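You operate a simulated robot arm through the tools that you are given. There is no shell and no other tool.

You are at the controls of a simulated robot arm. One attempt, no reset.

JOB
Unload the tile box and crank its tile round on the turn plate.
Fine: selector to OFF before the lid goes up; slider to HALF; lid down again; the other tiles and controls stay.

Only the result counts: the job must be done as asked and must still hold three seconds after the hand-in. Knocking over, shifting, dropping, spilling or breaking anything else fails it. A push-on lid holds only when it is set on centred and level and pressed home; a screw cap is set on level and turned clockwise until tight.

ROBOT AND FRAMES
A 6-joint arm with a two-finger gripper, fixed in place. Base frame: the origin is at the foot of the arm, x ahead of it, y to its left, z up. Readings come in mm, degrees, newtons and seconds.
Its first joint turns from -166.0 to 166.0 degrees. Payload 2.45 kg.
The TCP is the grasp point between the finger pads, 20 mm short of the fingertips. In the tool frame z runs along the fingers and y along their closing line. The gripper opens to 140 mm. The gripper's body begins 168 mm behind the TCP.
Orientation is that of the tool frame in the base frame, as [roll, pitch, yaw] about the fixed x, y, z axes, in that order (R = Rz(yaw) Ry(pitch) Rx(roll)). With the fingers straight down and closing along the base's y, the tool's x points along the base's -x, its y along +y and its z along -z.

CONTROLS
- The arm moves only by the tool servo_tool. Its argument "steps" is a list of rows, each a list of 6 numbers: the shift along the base's x, y, z in mm, then the turn, a rotation vector about the base's x, y, z in degrees. In form: [[tx, ty, tz, wx, wy, wz], ...]. A call has 1 to 20 rows; each row shifts and turns the commanded pose from where the row before left it. "fingers" is the opening, from 0 (shut) to 1 (fully open), set as the call begins (left out, the last holds). A row lasts 0.2 s, in which the tool goes at most 50 mm and 8.6 degrees; a call with a longer step from one row to the next is refused whole, and so is a gripper value outside its range. Where a pose cannot be reached the arm comes as near as it can. A force on the tool above 90 N (or 10 N above the force at the start of the call, whichever is more), or a blocked arm, ends the call early, and 0.2 s more pass. Each finger travels about 45 mm/s and halts on what it meets, pressing with about 36 N; the grip force reading is that of the motor and also rises with nothing between the fingers. The clock runs only during rows and for 0.2 s after the last one: add rows that do not move to give the fingers time. The reply holds the time, the measured pose of the TCP, the force on the tool along the base axes, the opening and the grip force, in the units named above and with some noise, with the torque about the TCP (base axes, N m) and any sound that the robot's microphone picked up, and new pictures: "views" is both (left out), scene, wrist or none.
- Cameras (640 x 400 px; columns grow to the right, rows downward): "scene" is fixed at [47.2, 498.5, 1357.8]; the picture's right is [-0.39, -0.92, 0.00], its down [-0.41, 0.17, -0.90] and it looks along [0.83, -0.35, -0.44] (base axes); focal length 214 px, centre (320, 200). "wrist" rides on the gripper at [78, 11, -209] in the tool frame; the picture's right is [-0.14, 0.99, 0.00], its down [-0.92, -0.13, -0.37] and it looks along [-0.37, -0.05, 0.93] (tool axes); focal length 280 px, centre (320, 200). There is no depth. A picture from a camera that has moved, and an enlarged one, comes with that camera's place and axes in the base frame and with its lens.
- close_up(camera, box): a new picture of the part [left, top, right, bottom] of that camera's present view, enlarged. It takes no simulated time.
- finish_job(): hands the job in; it is judged then, once.

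Nothing tells you positions but the pictures and the camera data. Unless the task says otherwise, let go and move clear before handing in.

The tools are called as name(argument=value, ...) on one line, values as JSON. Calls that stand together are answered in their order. servo_tool: Moves the arm, as the interface text tells. Its arguments: {"type":"object","properties":{"steps":{"type":"array"},"fingers":{"type":"number"},"views":{"type":"string","enum":["both","scene","wrist","none"]}},"required":["steps"]} The other tools are called the same way: close_up (camera, box) takes an enlarged picture of a part of a camera's view; finish_job () hands the job in.

At the start:

```text
t: 0.0
tcp_pos: [352.1, 387.7, 1306.5]
tcp_rot: [180.0, 0.0, -180.0]
ft_force: [-0.1, 0.2, -0.1]
ft_torque: [-0.01, -0.03, 0.01]
width: 139.7
grasp_force: 0.0
```

scene: 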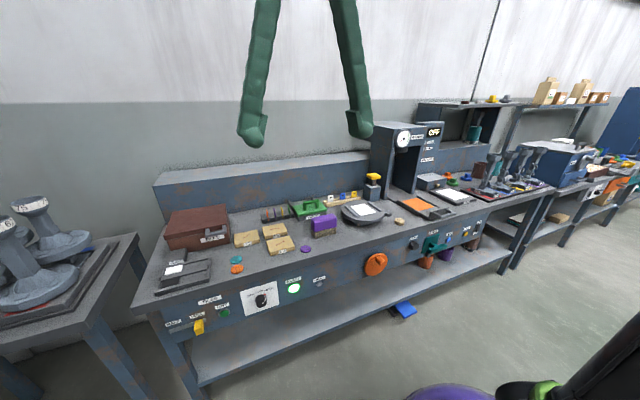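
wrist: 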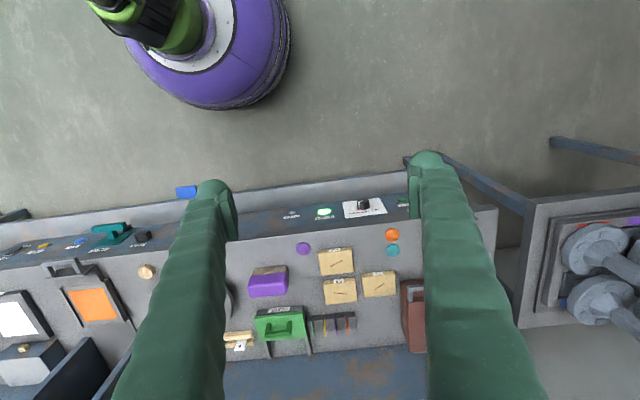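

I see a workbench with a brown box, tiles, a turn plate, a crank and several panel controls. I'll take enlarged views first to identify everything.

close_up(camera="scene", box=[130, 180, 290, 280])

close_up(camera="scene", box=[140, 270, 300, 370])

close_up(camera="scene", box=[260, 160, 420, 260])

close_up(camera="scene", box=[340, 200, 500, 300])

close_up(camera="scene", box=[360, 110, 520, 210])

```text
4.00 times, centred on (210, 230) of scene
camera zoom: at [47.2, 498.5, 1357.8], right [-0.39, -0.92, 0.0], down [-0.41, 0.17, -0.9], along [0.83, -0.35, -0.44], focal length 858 px, centre (760, 80)
```

zoom: 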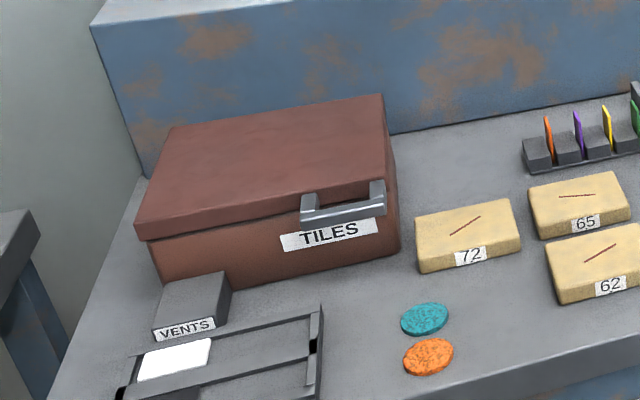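

```text
4.00 times, centred on (220, 320) of scene
camera zoom: at [47.2, 498.5, 1357.8], right [-0.39, -0.92, 0.0], down [-0.41, 0.17, -0.9], along [0.83, -0.35, -0.44], focal length 858 px, centre (720, -280)
```

zoom: 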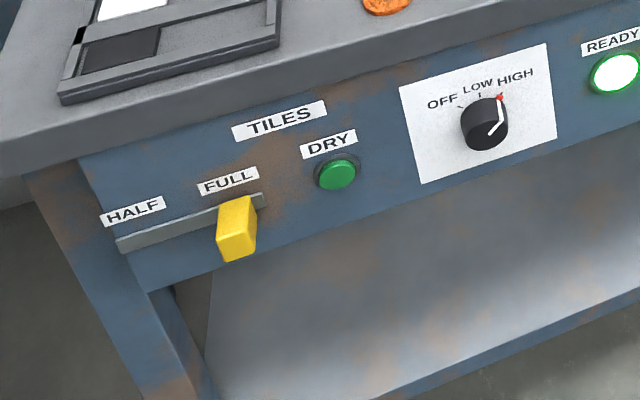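

```text
4.00 times, centred on (340, 210) of scene
camera zoom: at [47.2, 498.5, 1357.8], right [-0.39, -0.92, 0.0], down [-0.41, 0.17, -0.9], along [0.83, -0.35, -0.44], focal length 858 px, centre (240, 160)
```

zoom: 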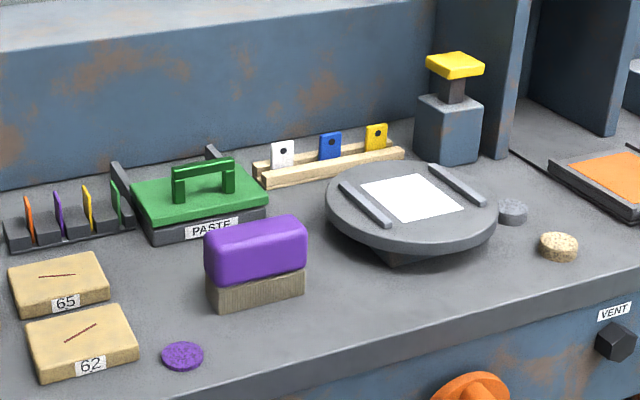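

```text
4.00 times, centred on (420, 250) of scene
camera zoom: at [47.2, 498.5, 1357.8], right [-0.39, -0.92, 0.0], down [-0.41, 0.17, -0.9], along [0.83, -0.35, -0.44], focal length 858 px, centre (-80, 0)
```

zoom: 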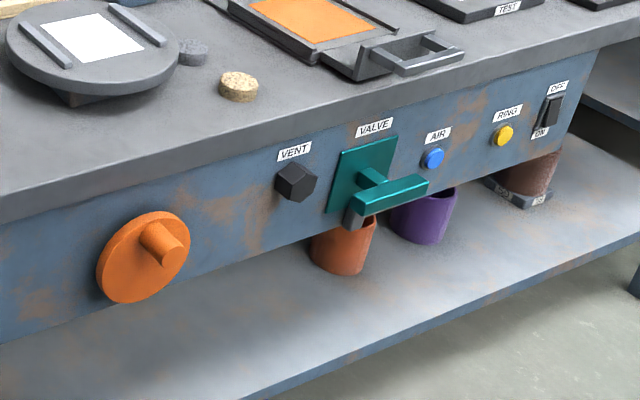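

```text
4.00 times, centred on (440, 160) of scene
camera zoom: at [47.2, 498.5, 1357.8], right [-0.39, -0.92, 0.0], down [-0.41, 0.17, -0.9], along [0.83, -0.35, -0.44], focal length 858 px, centre (-160, 360)
```

zoom: 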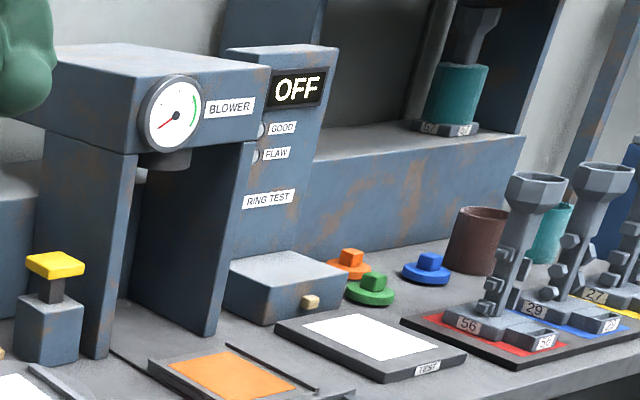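

I estimate the bench top at z≈805 mm from triangulating the orange disc. Next I'll take enlarged wrist views and closer scene views to localise the box, plate, crank, selector and slider.

close_up(camera="wrist", box=[220, 180, 440, 360])

close_up(camera="wrist", box=[0, 200, 220, 400])

close_up(camera="scene", box=[155, 195, 235, 245])

close_up(camera="scene", box=[155, 280, 235, 330])

close_up(camera="scene", box=[235, 270, 315, 320])

close_up(camera="scene", box=[325, 190, 405, 240])

close_up(camera="scene", box=[345, 240, 425, 290])

```text
2.22 times, centred on (330, 270) of wrist
camera zoom: at [274.3, 398.2, 1513.8], right [0.14, 0.99, 0.0], down [0.92, -0.13, 0.37], along [0.37, -0.05, -0.93], focal length 623 px, centre (298, 44)
```

zoom: 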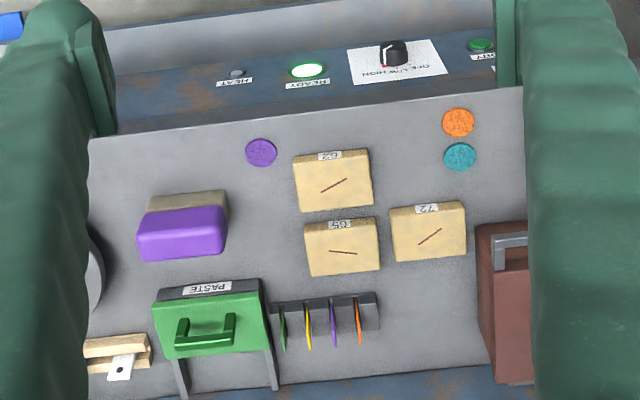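

```text
2.00 times, centred on (110, 300) of wrist
camera zoom: at [274.3, 398.2, 1513.8], right [0.14, 0.99, 0.0], down [0.92, -0.13, 0.37], along [0.37, -0.05, -0.93], focal length 561 px, centre (740, 0)
```

zoom: 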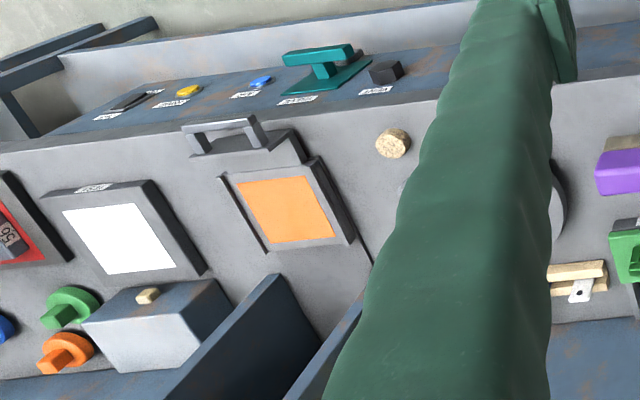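

```text
8.00 times, centred on (195, 220) of scene
camera zoom: at [47.2, 498.5, 1357.8], right [-0.39, -0.92, 0.0], down [-0.41, 0.17, -0.9], along [0.83, -0.35, -0.44], focal length 1716 px, centre (1320, 40)
```

zoom: 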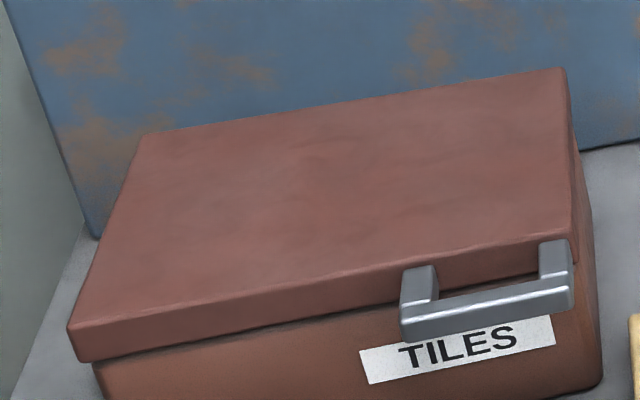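

```text
8.00 times, centred on (195, 305) of scene
camera zoom: at [47.2, 498.5, 1357.8], right [-0.39, -0.92, 0.0], down [-0.41, 0.17, -0.9], along [0.83, -0.35, -0.44], focal length 1716 px, centre (1320, -640)
```

zoom: 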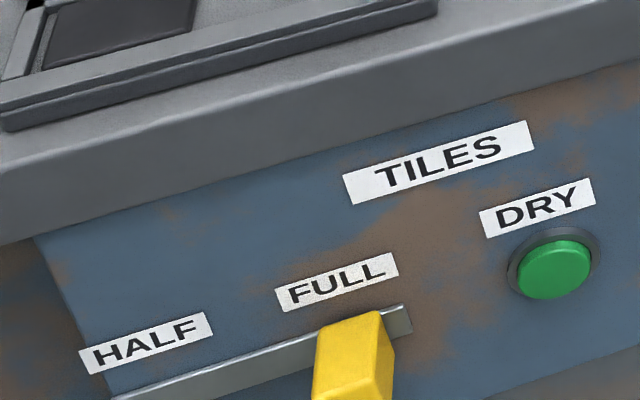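

```text
8.00 times, centred on (275, 295) of scene
camera zoom: at [47.2, 498.5, 1357.8], right [-0.39, -0.92, 0.0], down [-0.41, 0.17, -0.9], along [0.83, -0.35, -0.44], focal length 1716 px, centre (680, -560)
```

zoom: 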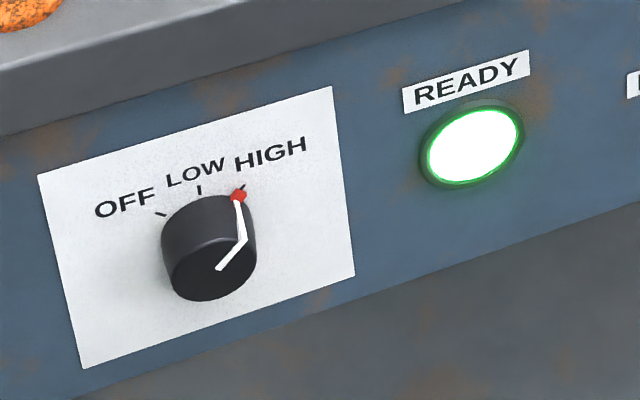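

```text
8.00 times, centred on (365, 215) of scene
camera zoom: at [47.2, 498.5, 1357.8], right [-0.39, -0.92, 0.0], down [-0.41, 0.17, -0.9], along [0.83, -0.35, -0.44], focal length 1716 px, centre (-40, 80)
```

zoom: 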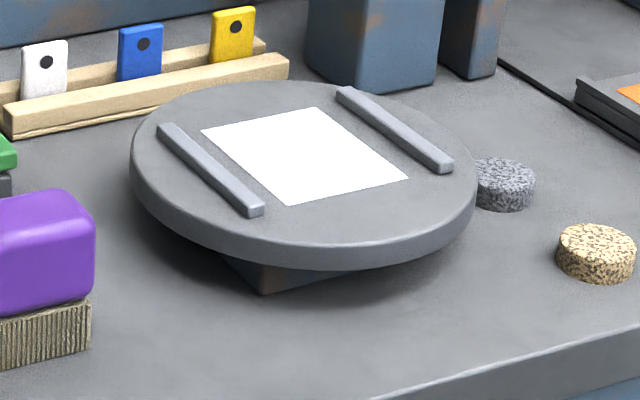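

```text
8.00 times, centred on (385, 265) of scene
camera zoom: at [47.2, 498.5, 1357.8], right [-0.39, -0.92, 0.0], down [-0.41, 0.17, -0.9], along [0.83, -0.35, -0.44], focal length 1716 px, centre (-200, -320)
```

zoom: 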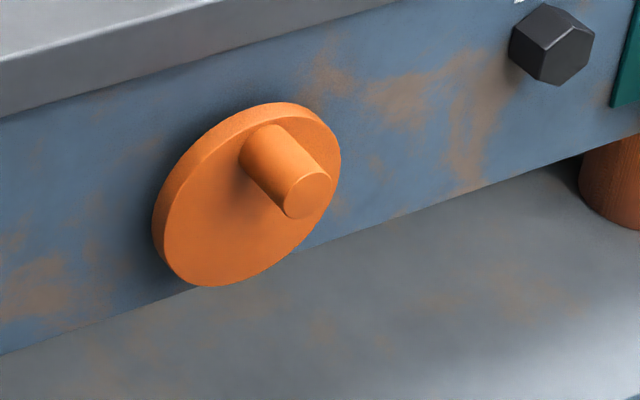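

The selector, slider, box, turn plate and crank are roughly located: the panel is vertical at x≈650–660, facing the robot. I'll turn the tool half round about the vertical, so the wrist camera sits above the tool when it points at the panel, and see how the arm copes.

servo_tool(steps=[[0, 0, 0, 0, 0, 8.5], [0, 0, 0, 0, 0, 8.5], [0, 0, 0, 0, 0, 8.5], [0, 0, 0, 0, 0, 8.5], [0, 0, 0, 0, 0, 8.5], [0, 0, 0, 0, 0, 8.5], [0, 0, 0, 0, 0, 8.5], [0, 0, 0, 0, 0, 8.5], [0, 0, 0, 0, 0, 8.5], [0, 0, 0, 0, 0, 8.5], [0, 0, 0, 0, 0, 5]], fingers=0.3)

```text
t: 2.4
tcp_pos: [351.7, 386.4, 1306.1]
tcp_rot: [180.0, 0.0, -90.0]
ft_force: [0.3, -0.2, 0.0]
ft_torque: [0.0, 0.0, 0.0]
width: 42.1
grasp_force: 0.1
camera wrist: at [342.0, 308.8, 1513.6], right [-0.99, 0.14, 0.0], down [0.13, 0.92, 0.37], along [0.05, 0.37, -0.93], focal length 280 px, centre (320, 200)
```

scene: 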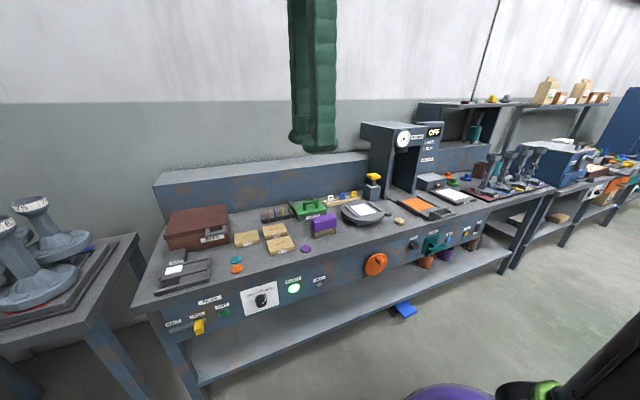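
wrist: 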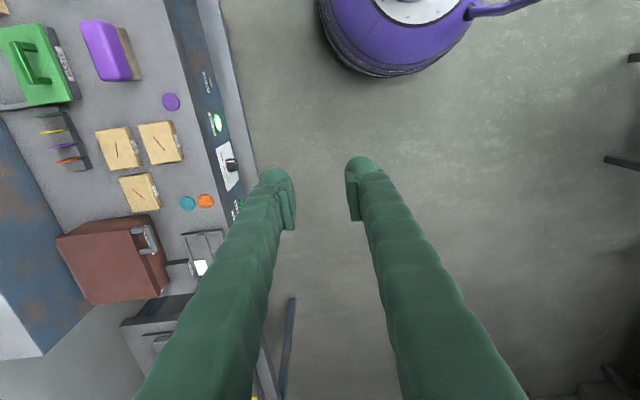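

The yaw works. I'll continue the other 90° so the camera ends on the far side of the tool.

servo_tool(steps=[[0, 0, 0, 0, 0, 8.5], [0, 0, 0, 0, 0, 8.5], [0, 0, 0, 0, 0, 8.5], [0, 0, 0, 0, 0, 8.5], [0, 0, 0, 0, 0, 8.5], [0, 0, 0, 0, 0, 8.5], [0, 0, 0, 0, 0, 8.5], [0, 0, 0, 0, 0, 8.5], [0, 0, 0, 0, 0, 8.5], [0, 0, 0, 0, 0, 8.5], [0, 0, 0, 0, 0, 5]], fingers=0.5)

```text
t: 4.8
tcp_pos: [351.3, 386.4, 1306.7]
tcp_rot: [-180.0, 0.0, 0.1]
ft_force: [-0.2, 0.7, 0.2]
ft_torque: [-0.02, -0.03, 0.01]
width: 70.2
grasp_force: 0.2
camera wrist: at [430.5, 377.0, 1513.7], right [-0.14, -0.99, 0.0], down [-0.92, 0.13, 0.37], along [-0.37, 0.05, -0.93], focal length 280 px, centre (320, 200)
```

scene: 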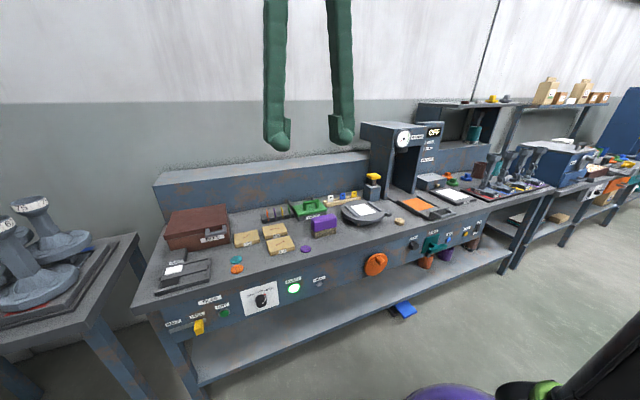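
wrist: 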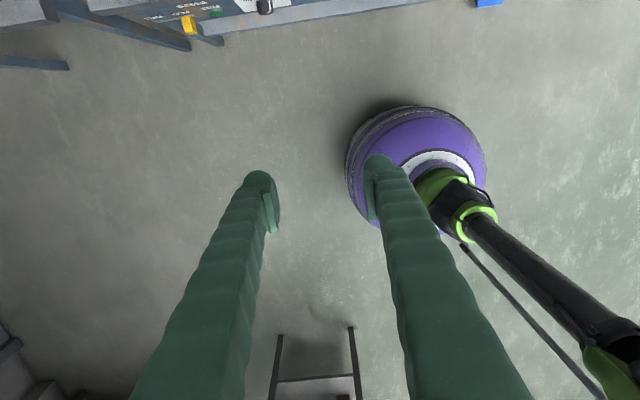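

The tool is turned. Now I'll pitch it to point along +x towards the panel and descend in front of the bench, staying at x≈450.

servo_tool(steps=[[8, 9, -30, 0, -8.2, 0], [8, 9, -30, 0, -8.2, 0], [8, 9, -30, 0, -8.2, 0], [8, 9, -30, 0, -8.2, 0], [8, 9, -30, 0, -8.2, 0], [8, 9, -30, 0, -8.2, 0], [8, 9, -30, 0, -8.2, 0], [8, 9, -30, 0, -8.2, 0], [8, 9, -30, 0, -8.2, 0], [8, 9, -30, 0, -8.2, 0], [8, 9, -30, 0, -8.0, 0]])

```text
t: 7.2
tcp_pos: [439.5, 487.7, 975.3]
tcp_rot: [-5.2, -89.9, -174.8]
ft_force: [1.1, -0.6, -0.5]
ft_torque: [-0.01, -0.03, 0.05]
width: 69.7
grasp_force: 0.1
camera wrist: at [230.3, 477.4, 1052.8], right [0.0, -0.99, -0.14], down [-0.37, 0.13, -0.92], along [0.93, 0.05, -0.36], focal length 280 px, centre (320, 200)
```

scene: 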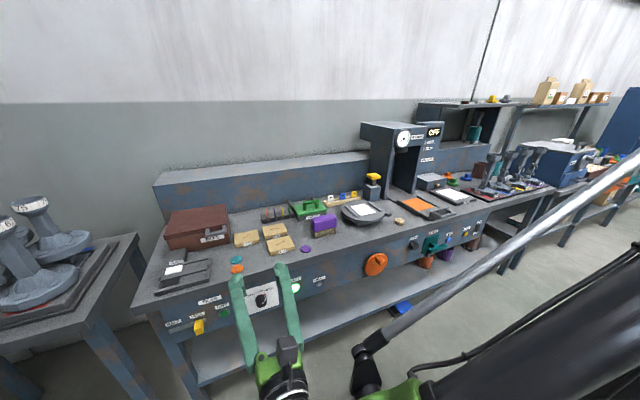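
wrist: 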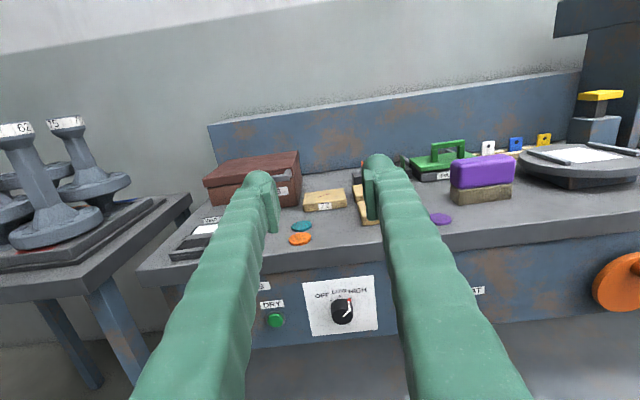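

I have a clear view of the panel. Descending to knob height, still well in front of it.

servo_tool(steps=[[0, 0, -40, 0, 0, 0], [0, 0, -40, 0, 0, 0], [0, 0, -40, 0, 0, 0], [0, 0, -40, 0, 0, 0], [0, 0, -40, 0, 0, 0], [0, 0, -40, 0, 0, 0], [0, 0, -40, 0, 0, 0], [0, 0, 0, 0, 0, 0]], fingers=0.5)

```text
t: 9.0
tcp_pos: [440.8, 503.6, 722.7]
tcp_rot: [175.7, -89.9, 4.1]
ft_force: [1.4, -0.4, -0.3]
ft_torque: [-0.03, 0.01, -0.03]
width: 70.3
grasp_force: 0.1
out of reach, approached as far as the arm can: row 7
camera wrist: at [233.3, 493.4, 800.9], right [0.0, -0.99, -0.14], down [-0.37, 0.13, -0.92], along [0.93, 0.05, -0.37], focal length 280 px, centre (320, 200)
```

scene: 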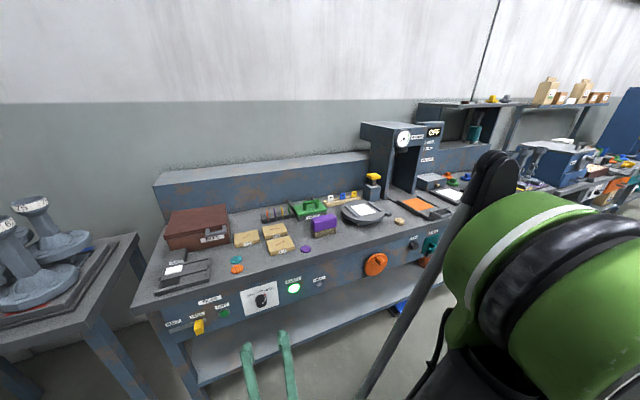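
wrist: 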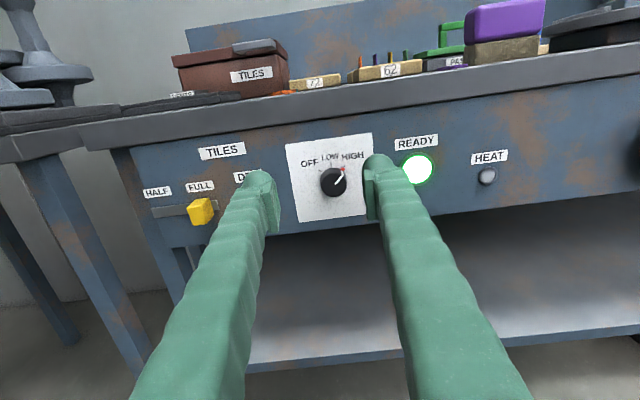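

The arm is folded near its limit here; moving forward will help. Taking close views of the knob and slider first.

close_up(camera="wrist", box=[280, 120, 400, 195])

close_up(camera="wrist", box=[120, 140, 280, 240])

close_up(camera="wrist", box=[150, 30, 310, 130])

```text
5.33 times, centred on (340, 158) of wrist
camera zoom: at [233.3, 493.4, 800.9], right [0.0, -0.99, -0.14], down [-0.37, 0.13, -0.92], along [0.93, 0.05, -0.37], focal length 1495 px, centre (213, 427)
```

zoom: 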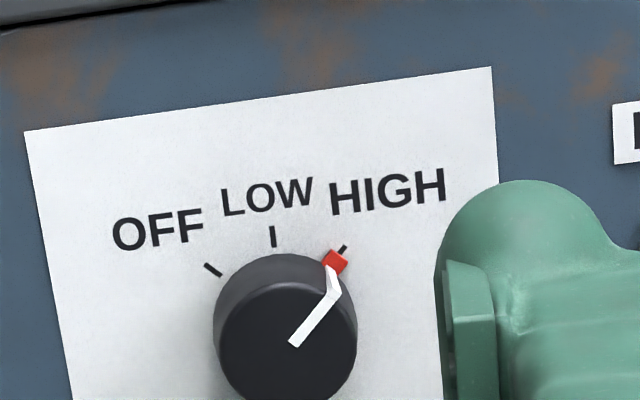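

```text
4.00 times, centred on (200, 190) of wrist
camera zoom: at [233.3, 493.4, 800.9], right [0.0, -0.99, -0.14], down [-0.37, 0.13, -0.92], along [0.93, 0.05, -0.37], focal length 1122 px, centre (800, 240)
```

zoom: 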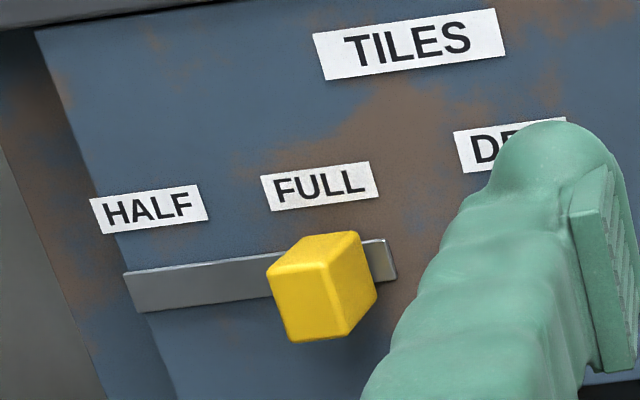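

```text
4.00 times, centred on (230, 80) of wrist
camera zoom: at [233.3, 493.4, 800.9], right [0.0, -0.99, -0.14], down [-0.37, 0.13, -0.92], along [0.93, 0.05, -0.37], focal length 1122 px, centre (680, 680)
```

zoom: 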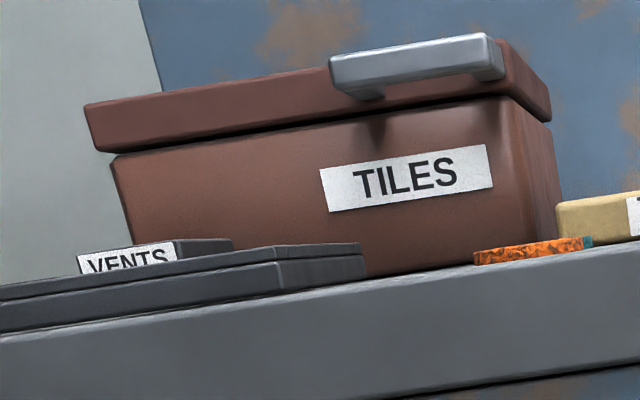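

The knob cap is about (630, 491, 667), roughly 40 mm across, with the ticks about ±45° apart. I'll advance to just in front of it with the fingers open, then check alignment.

servo_tool(steps=[[30, -3, -10, 0, 0, 0], [30, -3, -10, 0, 0, 0], [30, -3, -15, 0, 0, 0], [20, -3, -20, 0, 0, 0], [0, 0, 0, 0, 0, 0]], fingers=0.6)

```text
t: 10.2
tcp_pos: [559.8, 508.8, 698.5]
tcp_rot: [175.1, -89.7, 4.8]
ft_force: [0.1, -0.6, -0.5]
ft_torque: [-0.01, -0.02, -0.02]
width: 83.9
grasp_force: 0.0
out of reach, approached as far as the arm can: row 1, 2, 3, 4
camera wrist: at [351.6, 498.7, 775.9], right [0.0, -0.99, -0.14], down [-0.37, 0.13, -0.92], along [0.93, 0.05, -0.37], focal length 280 px, centre (320, 200)
```

scene: 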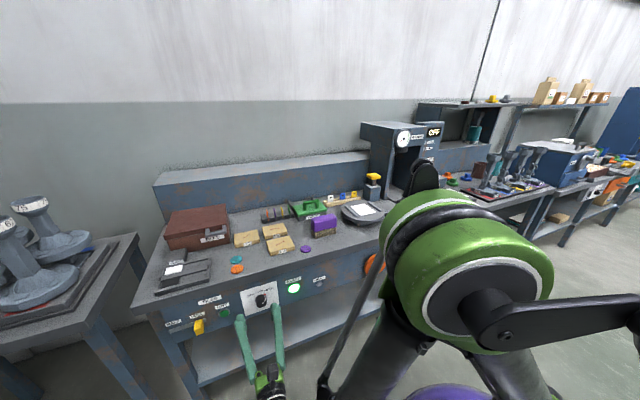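
wrist: 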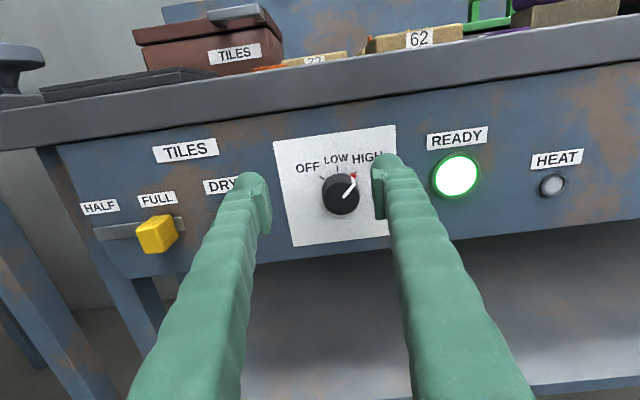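

The arm still cannot quite get down here with this posture (it is 30 mm off in y and 30–60 mm high). I'll step forward a little, short of the knob, to see whether the reach improves.

servo_tool(steps=[[20, 5, 10, 0, 0, 0], [20, 10, 17, 0, 0, 0], [0, 0, 0, 0, 0, 0], [0, 0, 0, 0, 0, 0]], views="scene")

```text
t: 11.2
tcp_pos: [600.4, 525.2, 726.6]
tcp_rot: [-54.5, -89.9, -125.6]
ft_force: [-0.3, -0.5, -0.1]
ft_torque: [0.02, -0.02, 0.0]
width: 84.0
grasp_force: 0.2
```

scene: 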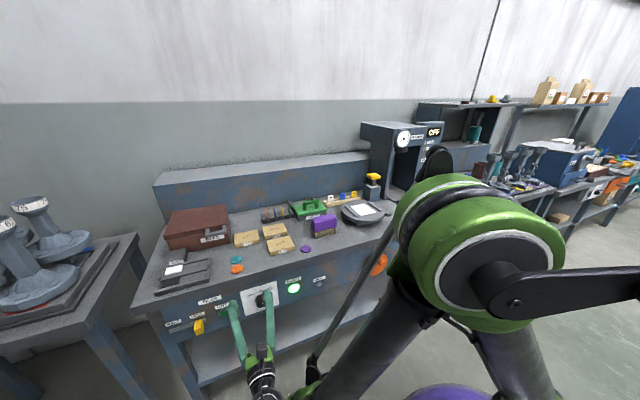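

That step was fully reached, and it shows the commanded pose resets to the reached one. Now going to (600, 491, 667).

servo_tool(steps=[[0, -12, -20, 0, 0, 0], [0, -12, -20, 0, 0, 0], [0, -10, -20, 0, 0, 0], [0, 0, 0, 0, 0, 0]])

```text
t: 12.2
tcp_pos: [607.2, 504.7, 686.8]
tcp_rot: [173.6, -89.9, 6.3]
ft_force: [-0.5, -0.8, 0.4]
ft_torque: [-0.02, 0.0, 0.0]
width: 83.9
grasp_force: 0.1
out of reach, approached as far as the arm can: row 2, 3
camera wrist: at [399.4, 493.5, 764.6], right [0.0, -0.99, -0.14], down [-0.37, 0.13, -0.92], along [0.93, 0.05, -0.37], focal length 280 px, centre (320, 200)
```

scene: 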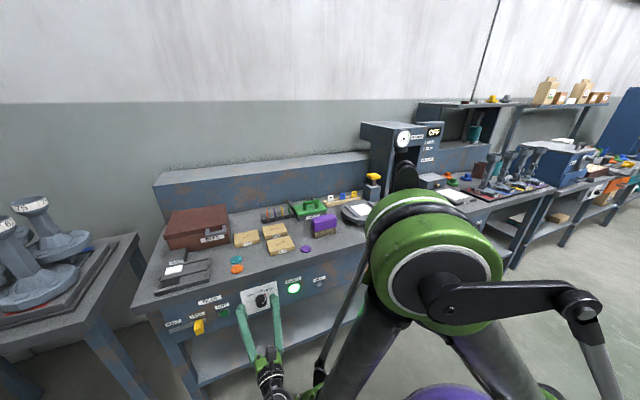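
wrist: 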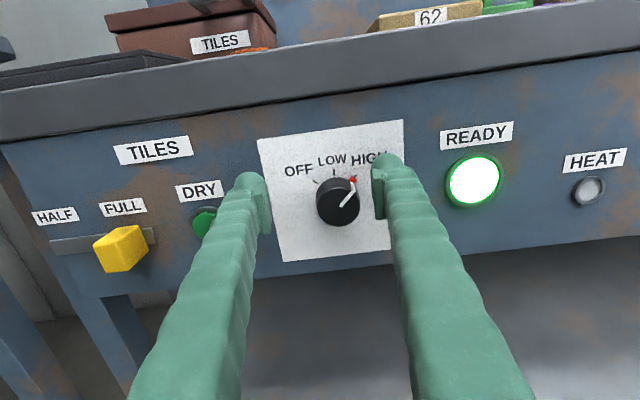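

The knob is confirmed at about (630, 491, 667), with the panel face at x≈653. I'll tilt the tool 20° nose-down to raise the wrist and gain reach, then align with the knob.

servo_tool(steps=[[0, 0, 5, 0, 6.7, 0], [0, 0, 5, 0, 6.7, 0], [0, 0, 5, 0, 6.6, 0], [-2, -7, -17, 0, 0, 0], [-4, -7, -17, 0, 0, 0], [0, 0, 0, 0, 0, 0]])

```text
t: 13.6
tcp_pos: [602.2, 490.6, 669.4]
tcp_rot: [180.0, -70.0, 0.0]
ft_force: [-0.8, -1.0, 0.2]
ft_torque: [0.0, 0.01, -0.01]
width: 83.9
grasp_force: 0.1
camera wrist: at [432.7, 480.2, 812.7], right [-0.05, -0.99, -0.13], down [-0.66, 0.13, -0.74], along [0.75, 0.05, -0.66], focal length 280 px, centre (320, 200)
```

scene: 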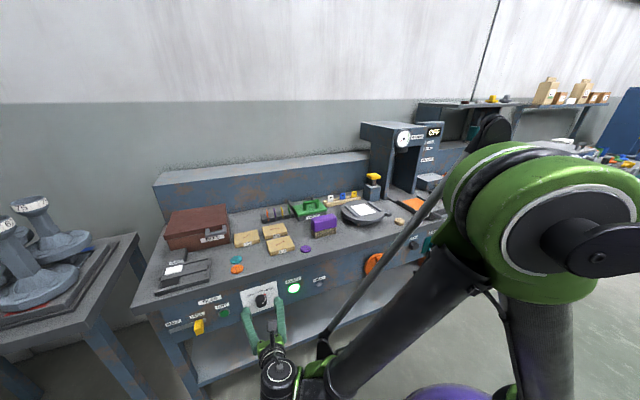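
wrist: 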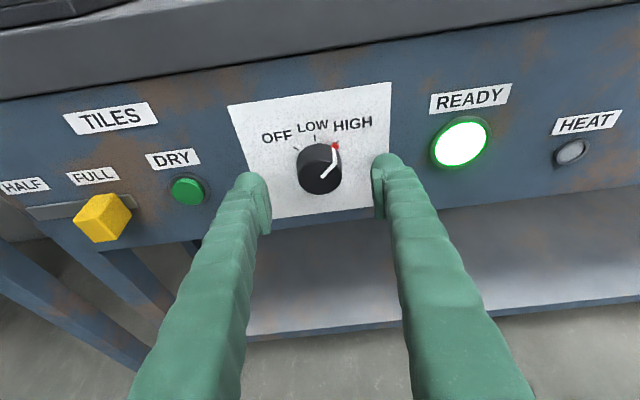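

Well aligned: the knob cap is at about (630, 490, 665) and the tool is centred on it. Advancing to straddle the knob.

servo_tool(steps=[[8, 0, -1, 0, 0, 0], [8, 0, -1, 0, 0, 0], [6, 0, -1, 0, 0, 0], [0, 0, 0, 0, 0, 0]], views="wrist")

servo_tool(steps=[[0, 0, 0, 0, 0, 0], [0, 0, 0, 0, 0, 0], [0, 0, 0, 0, 0, 0], [0, 0, 0, 0, 0, 0], [0, 0, 0, 0, 0, 0]], fingers=0.0, views="wrist")

```text
t: 14.6
tcp_pos: [623.3, 491.2, 665.7]
tcp_rot: [179.8, -70.1, 0.0]
ft_force: [-0.1, -0.4, 0.2]
ft_torque: [-0.01, -0.02, 0.0]
width: 84.0
grasp_force: 0.1
camera wrist: at [454.3, 480.4, 808.8], right [-0.05, -0.99, -0.13], down [-0.66, 0.13, -0.74], along [0.75, 0.05, -0.66], focal length 280 px, centre (320, 200)
```

wrist: 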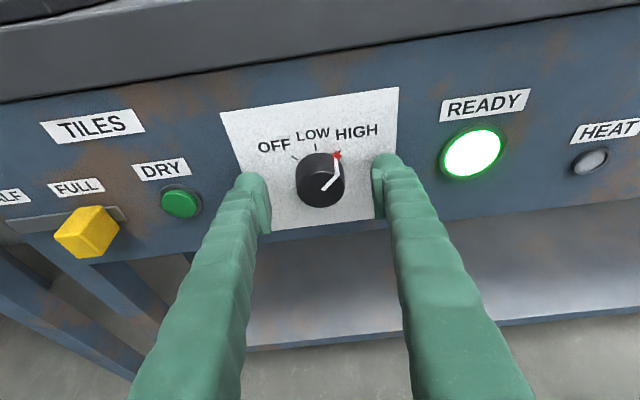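

```text
t: 15.8
tcp_pos: [623.0, 491.5, 664.5]
tcp_rot: [179.9, -70.0, 0.0]
ft_force: [-3.2, -11.3, -3.4]
ft_torque: [0.02, 0.01, -0.12]
width: 38.1
grasp_force: 45.5
camera wrist: at [454.3, 479.6, 808.9], right [-0.05, -0.99, -0.13], down [-0.66, 0.13, -0.74], along [0.75, 0.05, -0.66], focal length 280 px, centre (320, 200)
```

wrist: 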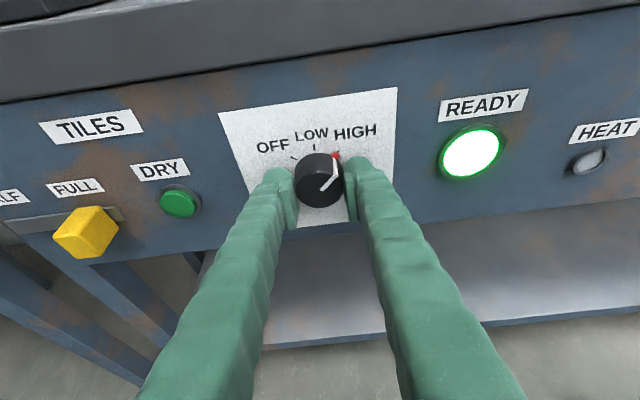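

The knob is gripped (38 mm). Now rotating about −x in steps, towards OFF, and checking forces.

servo_tool(steps=[[0, -1, 0, -5, 0, 0], [0, 0, 0, -7, 0, 0], [0, 0, 0, -7, 0, 0], [0, 0, 0, -7, 0, 0], [0, 0, 0, -7, 0, 0], [0, 0, 0, 0, 0, 0]])

```text
t: 17.2
tcp_pos: [623.1, 489.6, 665.7]
tcp_rot: [117.9, -51.8, 56.2]
ft_force: [-3.7, -5.0, -28.3]
ft_torque: [-0.01, 0.5, -0.03]
width: 38.2
grasp_force: 45.2
camera wrist: at [454.3, 560.1, 791.7], right [-0.05, -0.9, 0.43], down [-0.66, -0.3, -0.69], along [0.75, -0.32, -0.58], focal length 280 px, centre (320, 200)
```

scene: 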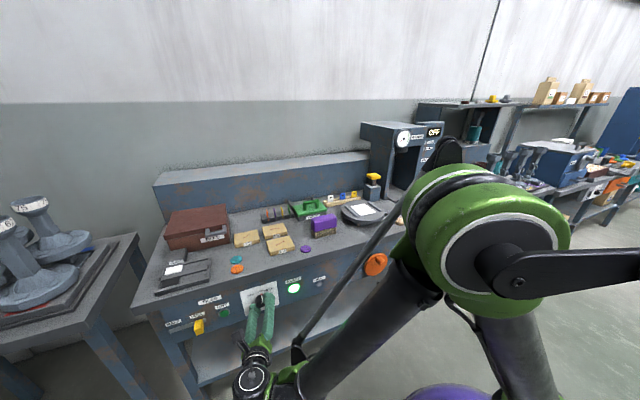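
wrist: 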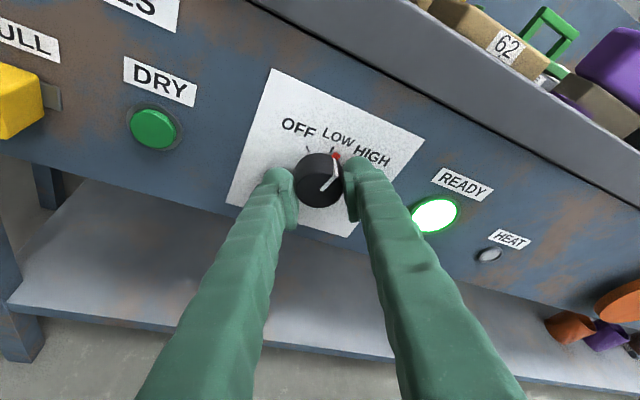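

The pointer follows. There is a 28 N downward load, so I'll ease the TCP down slightly while continuing to rotate to OFF.

servo_tool(steps=[[0, 0, -1, -4, 0, 0], [0, 0, -1, -7, 0, 0], [0, 0, 0, -7, 0, 0], [0, 0, 0, -7, 0, 0], [0, 0, 0, -7, 0, 0], [0, 0, 0, 0, 0, 0]], views="wrist")

```text
t: 18.6
tcp_pos: [622.8, 489.4, 665.5]
tcp_rot: [98.9, -23.4, 68.2]
ft_force: [5.6, 13.8, 34.0]
ft_torque: [-0.01, -0.34, -0.12]
width: 38.2
grasp_force: 45.0
camera wrist: at [453.8, 616.9, 734.4], right [-0.05, -0.53, 0.84], down [-0.66, -0.62, -0.43], along [0.75, -0.58, -0.32], focal length 280 px, centre (320, 200)
```

wrist: 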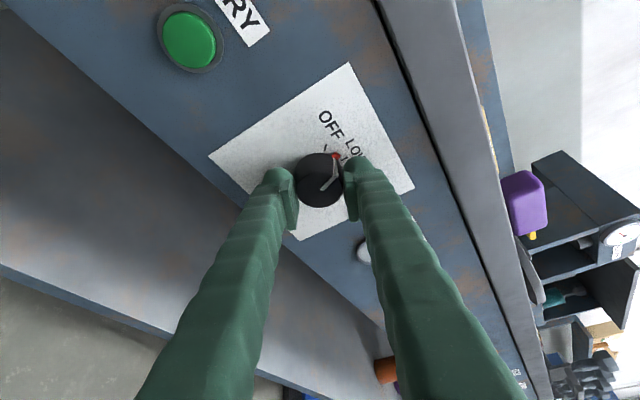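

About 65° turned so far; the pointer is between LOW and OFF. Continuing.

servo_tool(steps=[[0, 0, 1, -6, 0, 0], [0, 0, 0, -6, 0, 0], [0, 0, 0, -6, 0, 0], [0, 0, 0, -4, 0, 0], [0, 0, 0, 0, 0, 0]], views="wrist")

close_up(camera="wrist", box=[260, 100, 420, 220])

```text
t: 19.8
tcp_pos: [622.9, 489.1, 665.9]
tcp_rot: [90.6, -7.6, 70.0]
ft_force: [-2.8, 9.7, 5.6]
ft_torque: [-0.01, 0.08, -0.02]
width: 38.1
grasp_force: 44.9
out of reach, approached as far as the arm can: row 4
camera wrist: at [452.8, 632.6, 686.3], right [-0.08, -0.25, 0.96], down [-0.65, -0.72, -0.24], along [0.75, -0.65, -0.11], focal length 280 px, centre (320, 200)
```

wrist: 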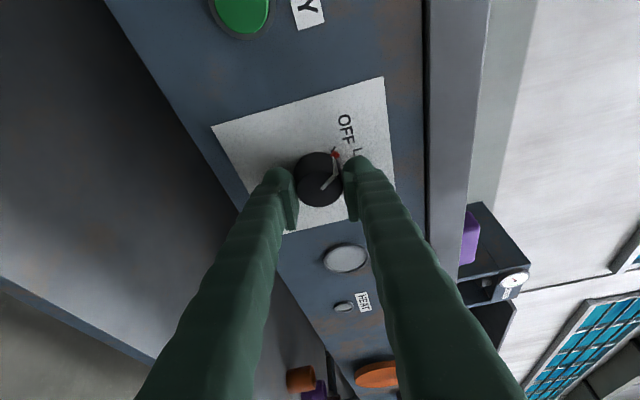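

```text
3.33 times, centred on (340, 160) of wrist
camera zoom: at [452.8, 632.6, 686.3], right [-0.08, -0.25, 0.96], down [-0.65, -0.72, -0.24], along [0.75, -0.65, -0.11], focal length 935 px, centre (253, 333)
```

zoom: 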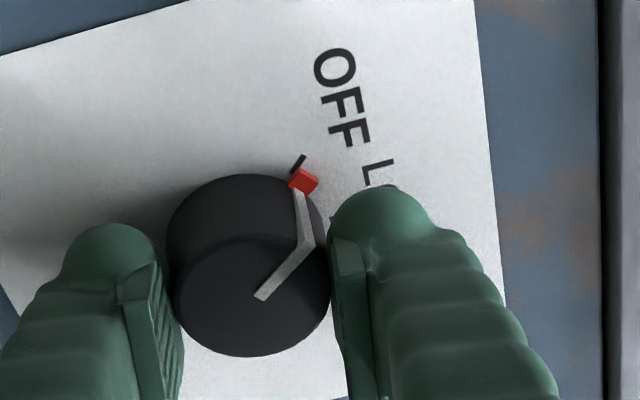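

The READY lamp has gone out and the pointer is a few degrees short of the OFF tick. The arm hit its limit there, so I'll pivot about the closing axis (base z) to reduce the tilt while turning the last few degrees.

servo_tool(steps=[[0, 0, 0, 0, 0, 5], [0, 0, 0, -3, 0, 3], [0, 0, 0, -3, 0, 0], [0, 0, 0, -2, 0, 0], [0, 0, 0, 0, 0, 0]], views="wrist")

close_up(camera="wrist", box=[260, 100, 420, 220])

```text
t: 21.0
tcp_pos: [622.4, 487.9, 664.8]
tcp_rot: [88.2, -7.0, 78.3]
ft_force: [-36.7, -23.7, -28.5]
ft_torque: [-0.04, 0.74, -0.08]
width: 38.2
grasp_force: 44.9
out of reach, approached as far as the arm can: row 3
camera wrist: at [435.0, 606.3, 677.1], right [-0.08, -0.25, 0.97], down [-0.54, -0.8, -0.25], along [0.84, -0.54, -0.07], focal length 280 px, centre (320, 200)
```

wrist: 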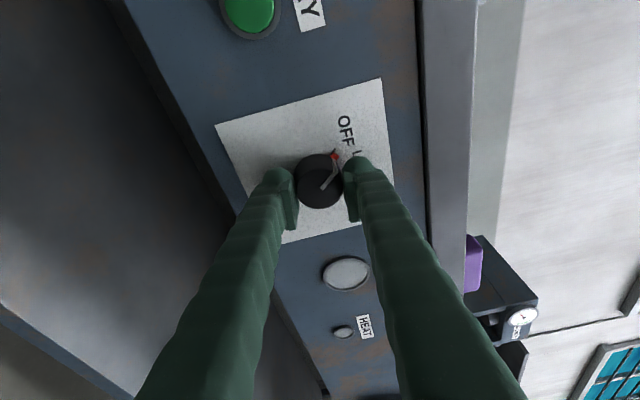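

```text
3.33 times, centred on (340, 160) of wrist
camera zoom: at [435.0, 606.3, 677.1], right [-0.08, -0.25, 0.97], down [-0.54, -0.8, -0.25], along [0.84, -0.54, -0.07], focal length 935 px, centre (253, 333)
```

zoom: 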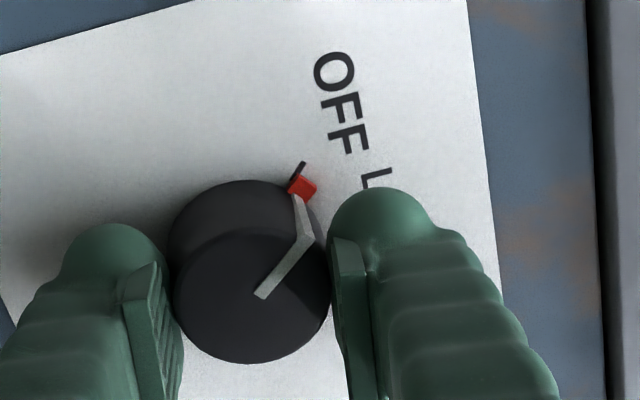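

The wrist is at its rotation limit. I'll open, swing back, and inspect the pointer from a straight view before deciding on a final nudge.

servo_tool(steps=[[0, 0, 0, 0, 0, 0], [0, 0, 0, 0, 0, 0], [0, 0, 0, 0, 0, 0], [-15, 0, 0, 0, 0, 0], [-15, 0, 0, 0, 0, 0], [-10, 0, 0, 0, 0, 0]], fingers=0.6, views="wrist")

servo_tool(steps=[[0, 0, 0, 8, 0, 0], [0, 0, 0, 8, 0, 0], [0, 0, 0, 8, 0, 0], [0, 0, 0, 8, 0, 0], [0, 0, 0, 8, 0, 0], [0, 0, 0, 8, 0, 0], [0, 0, 0, 8, 0, 0], [0, 0, 0, 0, 0, 0]], views="wrist")

close_up(camera="wrist", box=[240, 80, 400, 200])

close_up(camera="scene", box=[235, 270, 315, 320])

```text
t: 22.4
tcp_pos: [583.8, 490.4, 665.3]
tcp_rot: [88.2, -7.2, 78.3]
ft_force: [0.0, -0.2, 0.2]
ft_torque: [-0.02, 0.03, -0.02]
width: 83.8
grasp_force: 0.1
camera wrist: at [395.2, 609.0, 678.1], right [-0.08, -0.25, 0.97], down [-0.54, -0.8, -0.25], along [0.84, -0.54, -0.07], focal length 280 px, centre (320, 200)
```

wrist: 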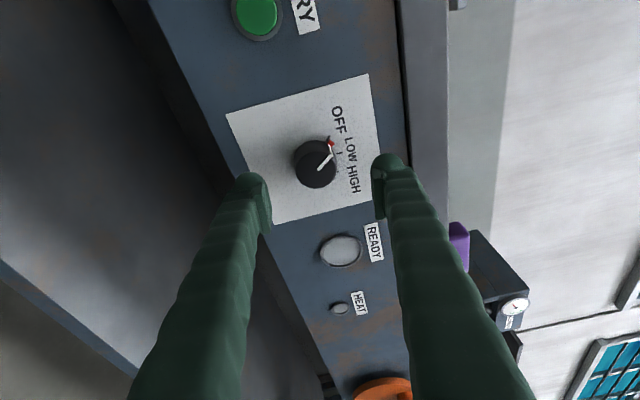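

```text
t: 24.2
tcp_pos: [583.1, 491.0, 664.9]
tcp_rot: [108.1, -59.4, 66.5]
ft_force: [0.1, -0.5, -0.3]
ft_torque: [-0.01, -0.01, 0.0]
width: 84.0
grasp_force: 0.1
camera wrist: at [394.8, 545.4, 769.3], right [-0.07, -0.93, 0.36], down [-0.54, -0.27, -0.8], along [0.84, -0.25, -0.49], focal length 280 px, centre (320, 200)
```

wrist: 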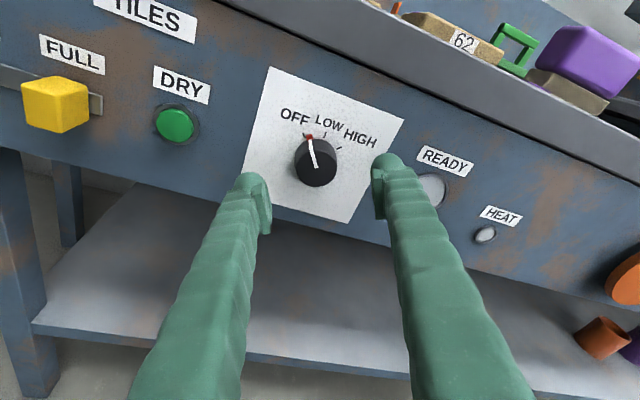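

```text
3.33 times, centred on (320, 140) of wrist
camera zoom: at [394.8, 545.4, 769.3], right [-0.07, -0.93, 0.36], down [-0.54, -0.27, -0.8], along [0.84, -0.25, -0.49], focal length 935 px, centre (320, 400)
```

zoom: 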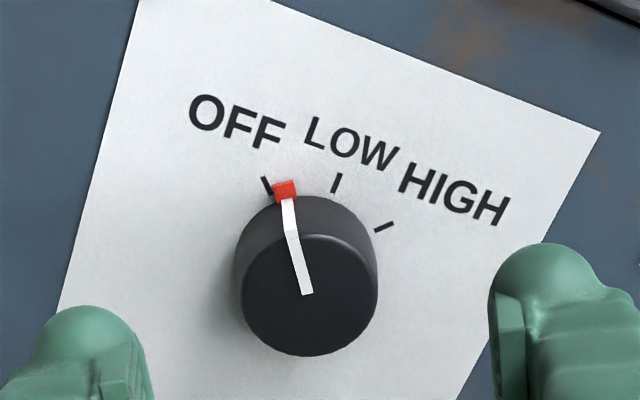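

```text
8.00 times, centred on (275, 295) of scene
camera zoom: at [47.2, 498.5, 1357.8], right [-0.39, -0.92, 0.0], down [-0.41, 0.17, -0.9], along [0.83, -0.35, -0.44], focal length 1716 px, centre (680, -560)
```

zoom: 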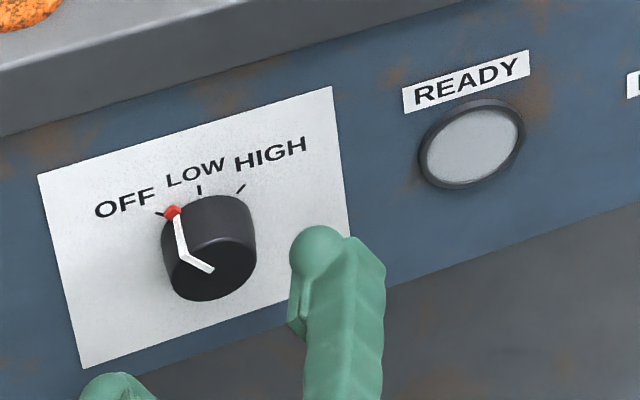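

The knob has no snap and sits about 7–8° short of the OFF tick (tool turned 83.5° of 90°). I'll regrip it from this angle and add the remainder.

servo_tool(steps=[[10, 0, 0, 0, 0, 0], [10, 0, 0, 0, 0, 0], [10, 0, 0, 0, 0, 0], [9, 0, 0, 0, 0, 0], [0, 0, 0, 0, 0, 0]], views="wrist")

servo_tool(steps=[[0, 0, 0, 0, 0, 0], [0, 0, 0, 0, 0, 0], [0, 0, 0, 0, 0, 0], [0, 0, 0, 0, 0, 0], [0, 0, 0, 0, 0, 0]], fingers=0.0, views="none")

servo_tool(steps=[[0, 0, 0, -3, 0, 0], [0, 0, 0, -3, 0, 0], [0, 0, 0, -2, 0, 0], [0, 0, 0, 0, 0, 0]], views="wrist")

close_up(camera="wrist", box=[240, 80, 400, 200])

close_up(camera="scene", box=[235, 270, 315, 320])

```text
t: 25.4
tcp_pos: [621.8, 490.2, 662.9]
tcp_rot: [107.9, -59.4, 66.6]
ft_force: [0.0, -0.4, 0.2]
ft_torque: [0.03, -0.02, 0.02]
width: 83.9
grasp_force: 0.1
camera wrist: at [433.9, 545.0, 768.7], right [-0.07, -0.93, 0.36], down [-0.54, -0.27, -0.8], along [0.84, -0.25, -0.49], focal length 280 px, centre (320, 200)
```

wrist: 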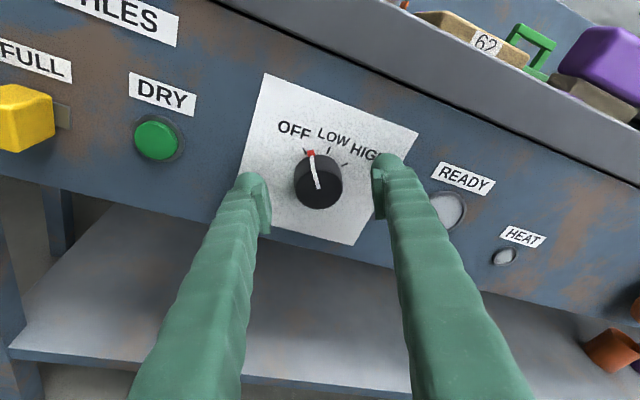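

```text
t: 26.6
tcp_pos: [623.1, 489.6, 663.9]
tcp_rot: [108.0, -59.3, 66.5]
ft_force: [3.1, 4.7, -4.7]
ft_torque: [0.0, 0.11, 0.08]
width: 37.9
grasp_force: 45.2
```

```text
t: 27.6
tcp_pos: [622.8, 490.0, 663.9]
tcp_rot: [102.9, -51.8, 70.7]
ft_force: [-2.8, 5.1, -17.9]
ft_torque: [-0.03, 0.16, -0.04]
width: 37.8
grasp_force: 45.1
camera wrist: at [434.0, 559.5, 759.9], right [-0.07, -0.87, 0.49], down [-0.54, -0.38, -0.75], along [0.84, -0.32, -0.45], focal length 280 px, centre (320, 200)
```

wrist: 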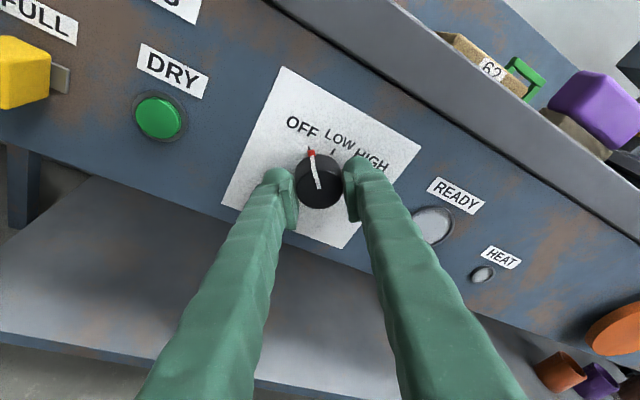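

```text
3.33 times, centred on (320, 140) of wrist
camera zoom: at [434.0, 559.5, 759.9], right [-0.07, -0.87, 0.49], down [-0.54, -0.38, -0.75], along [0.84, -0.32, -0.45], focal length 935 px, centre (320, 400)
```

zoom: 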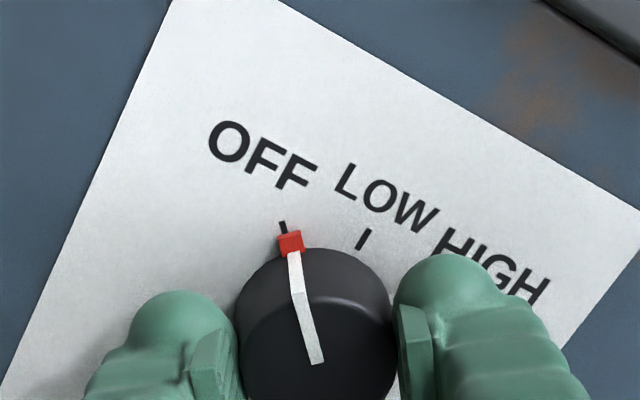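

```text
8.00 times, centred on (275, 295) of scene
camera zoom: at [47.2, 498.5, 1357.8], right [-0.39, -0.92, 0.0], down [-0.41, 0.17, -0.9], along [0.83, -0.35, -0.44], focal length 1716 px, centre (680, -560)
```

zoom: 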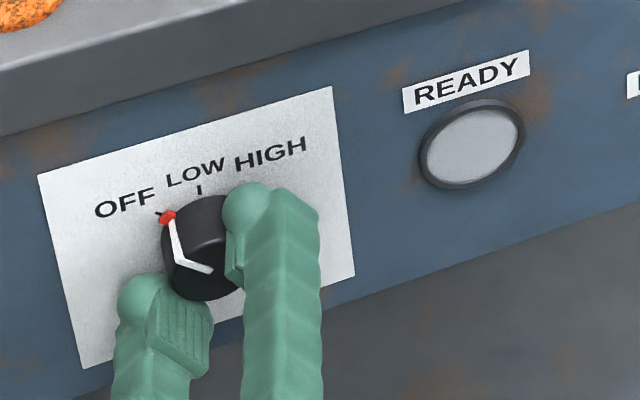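

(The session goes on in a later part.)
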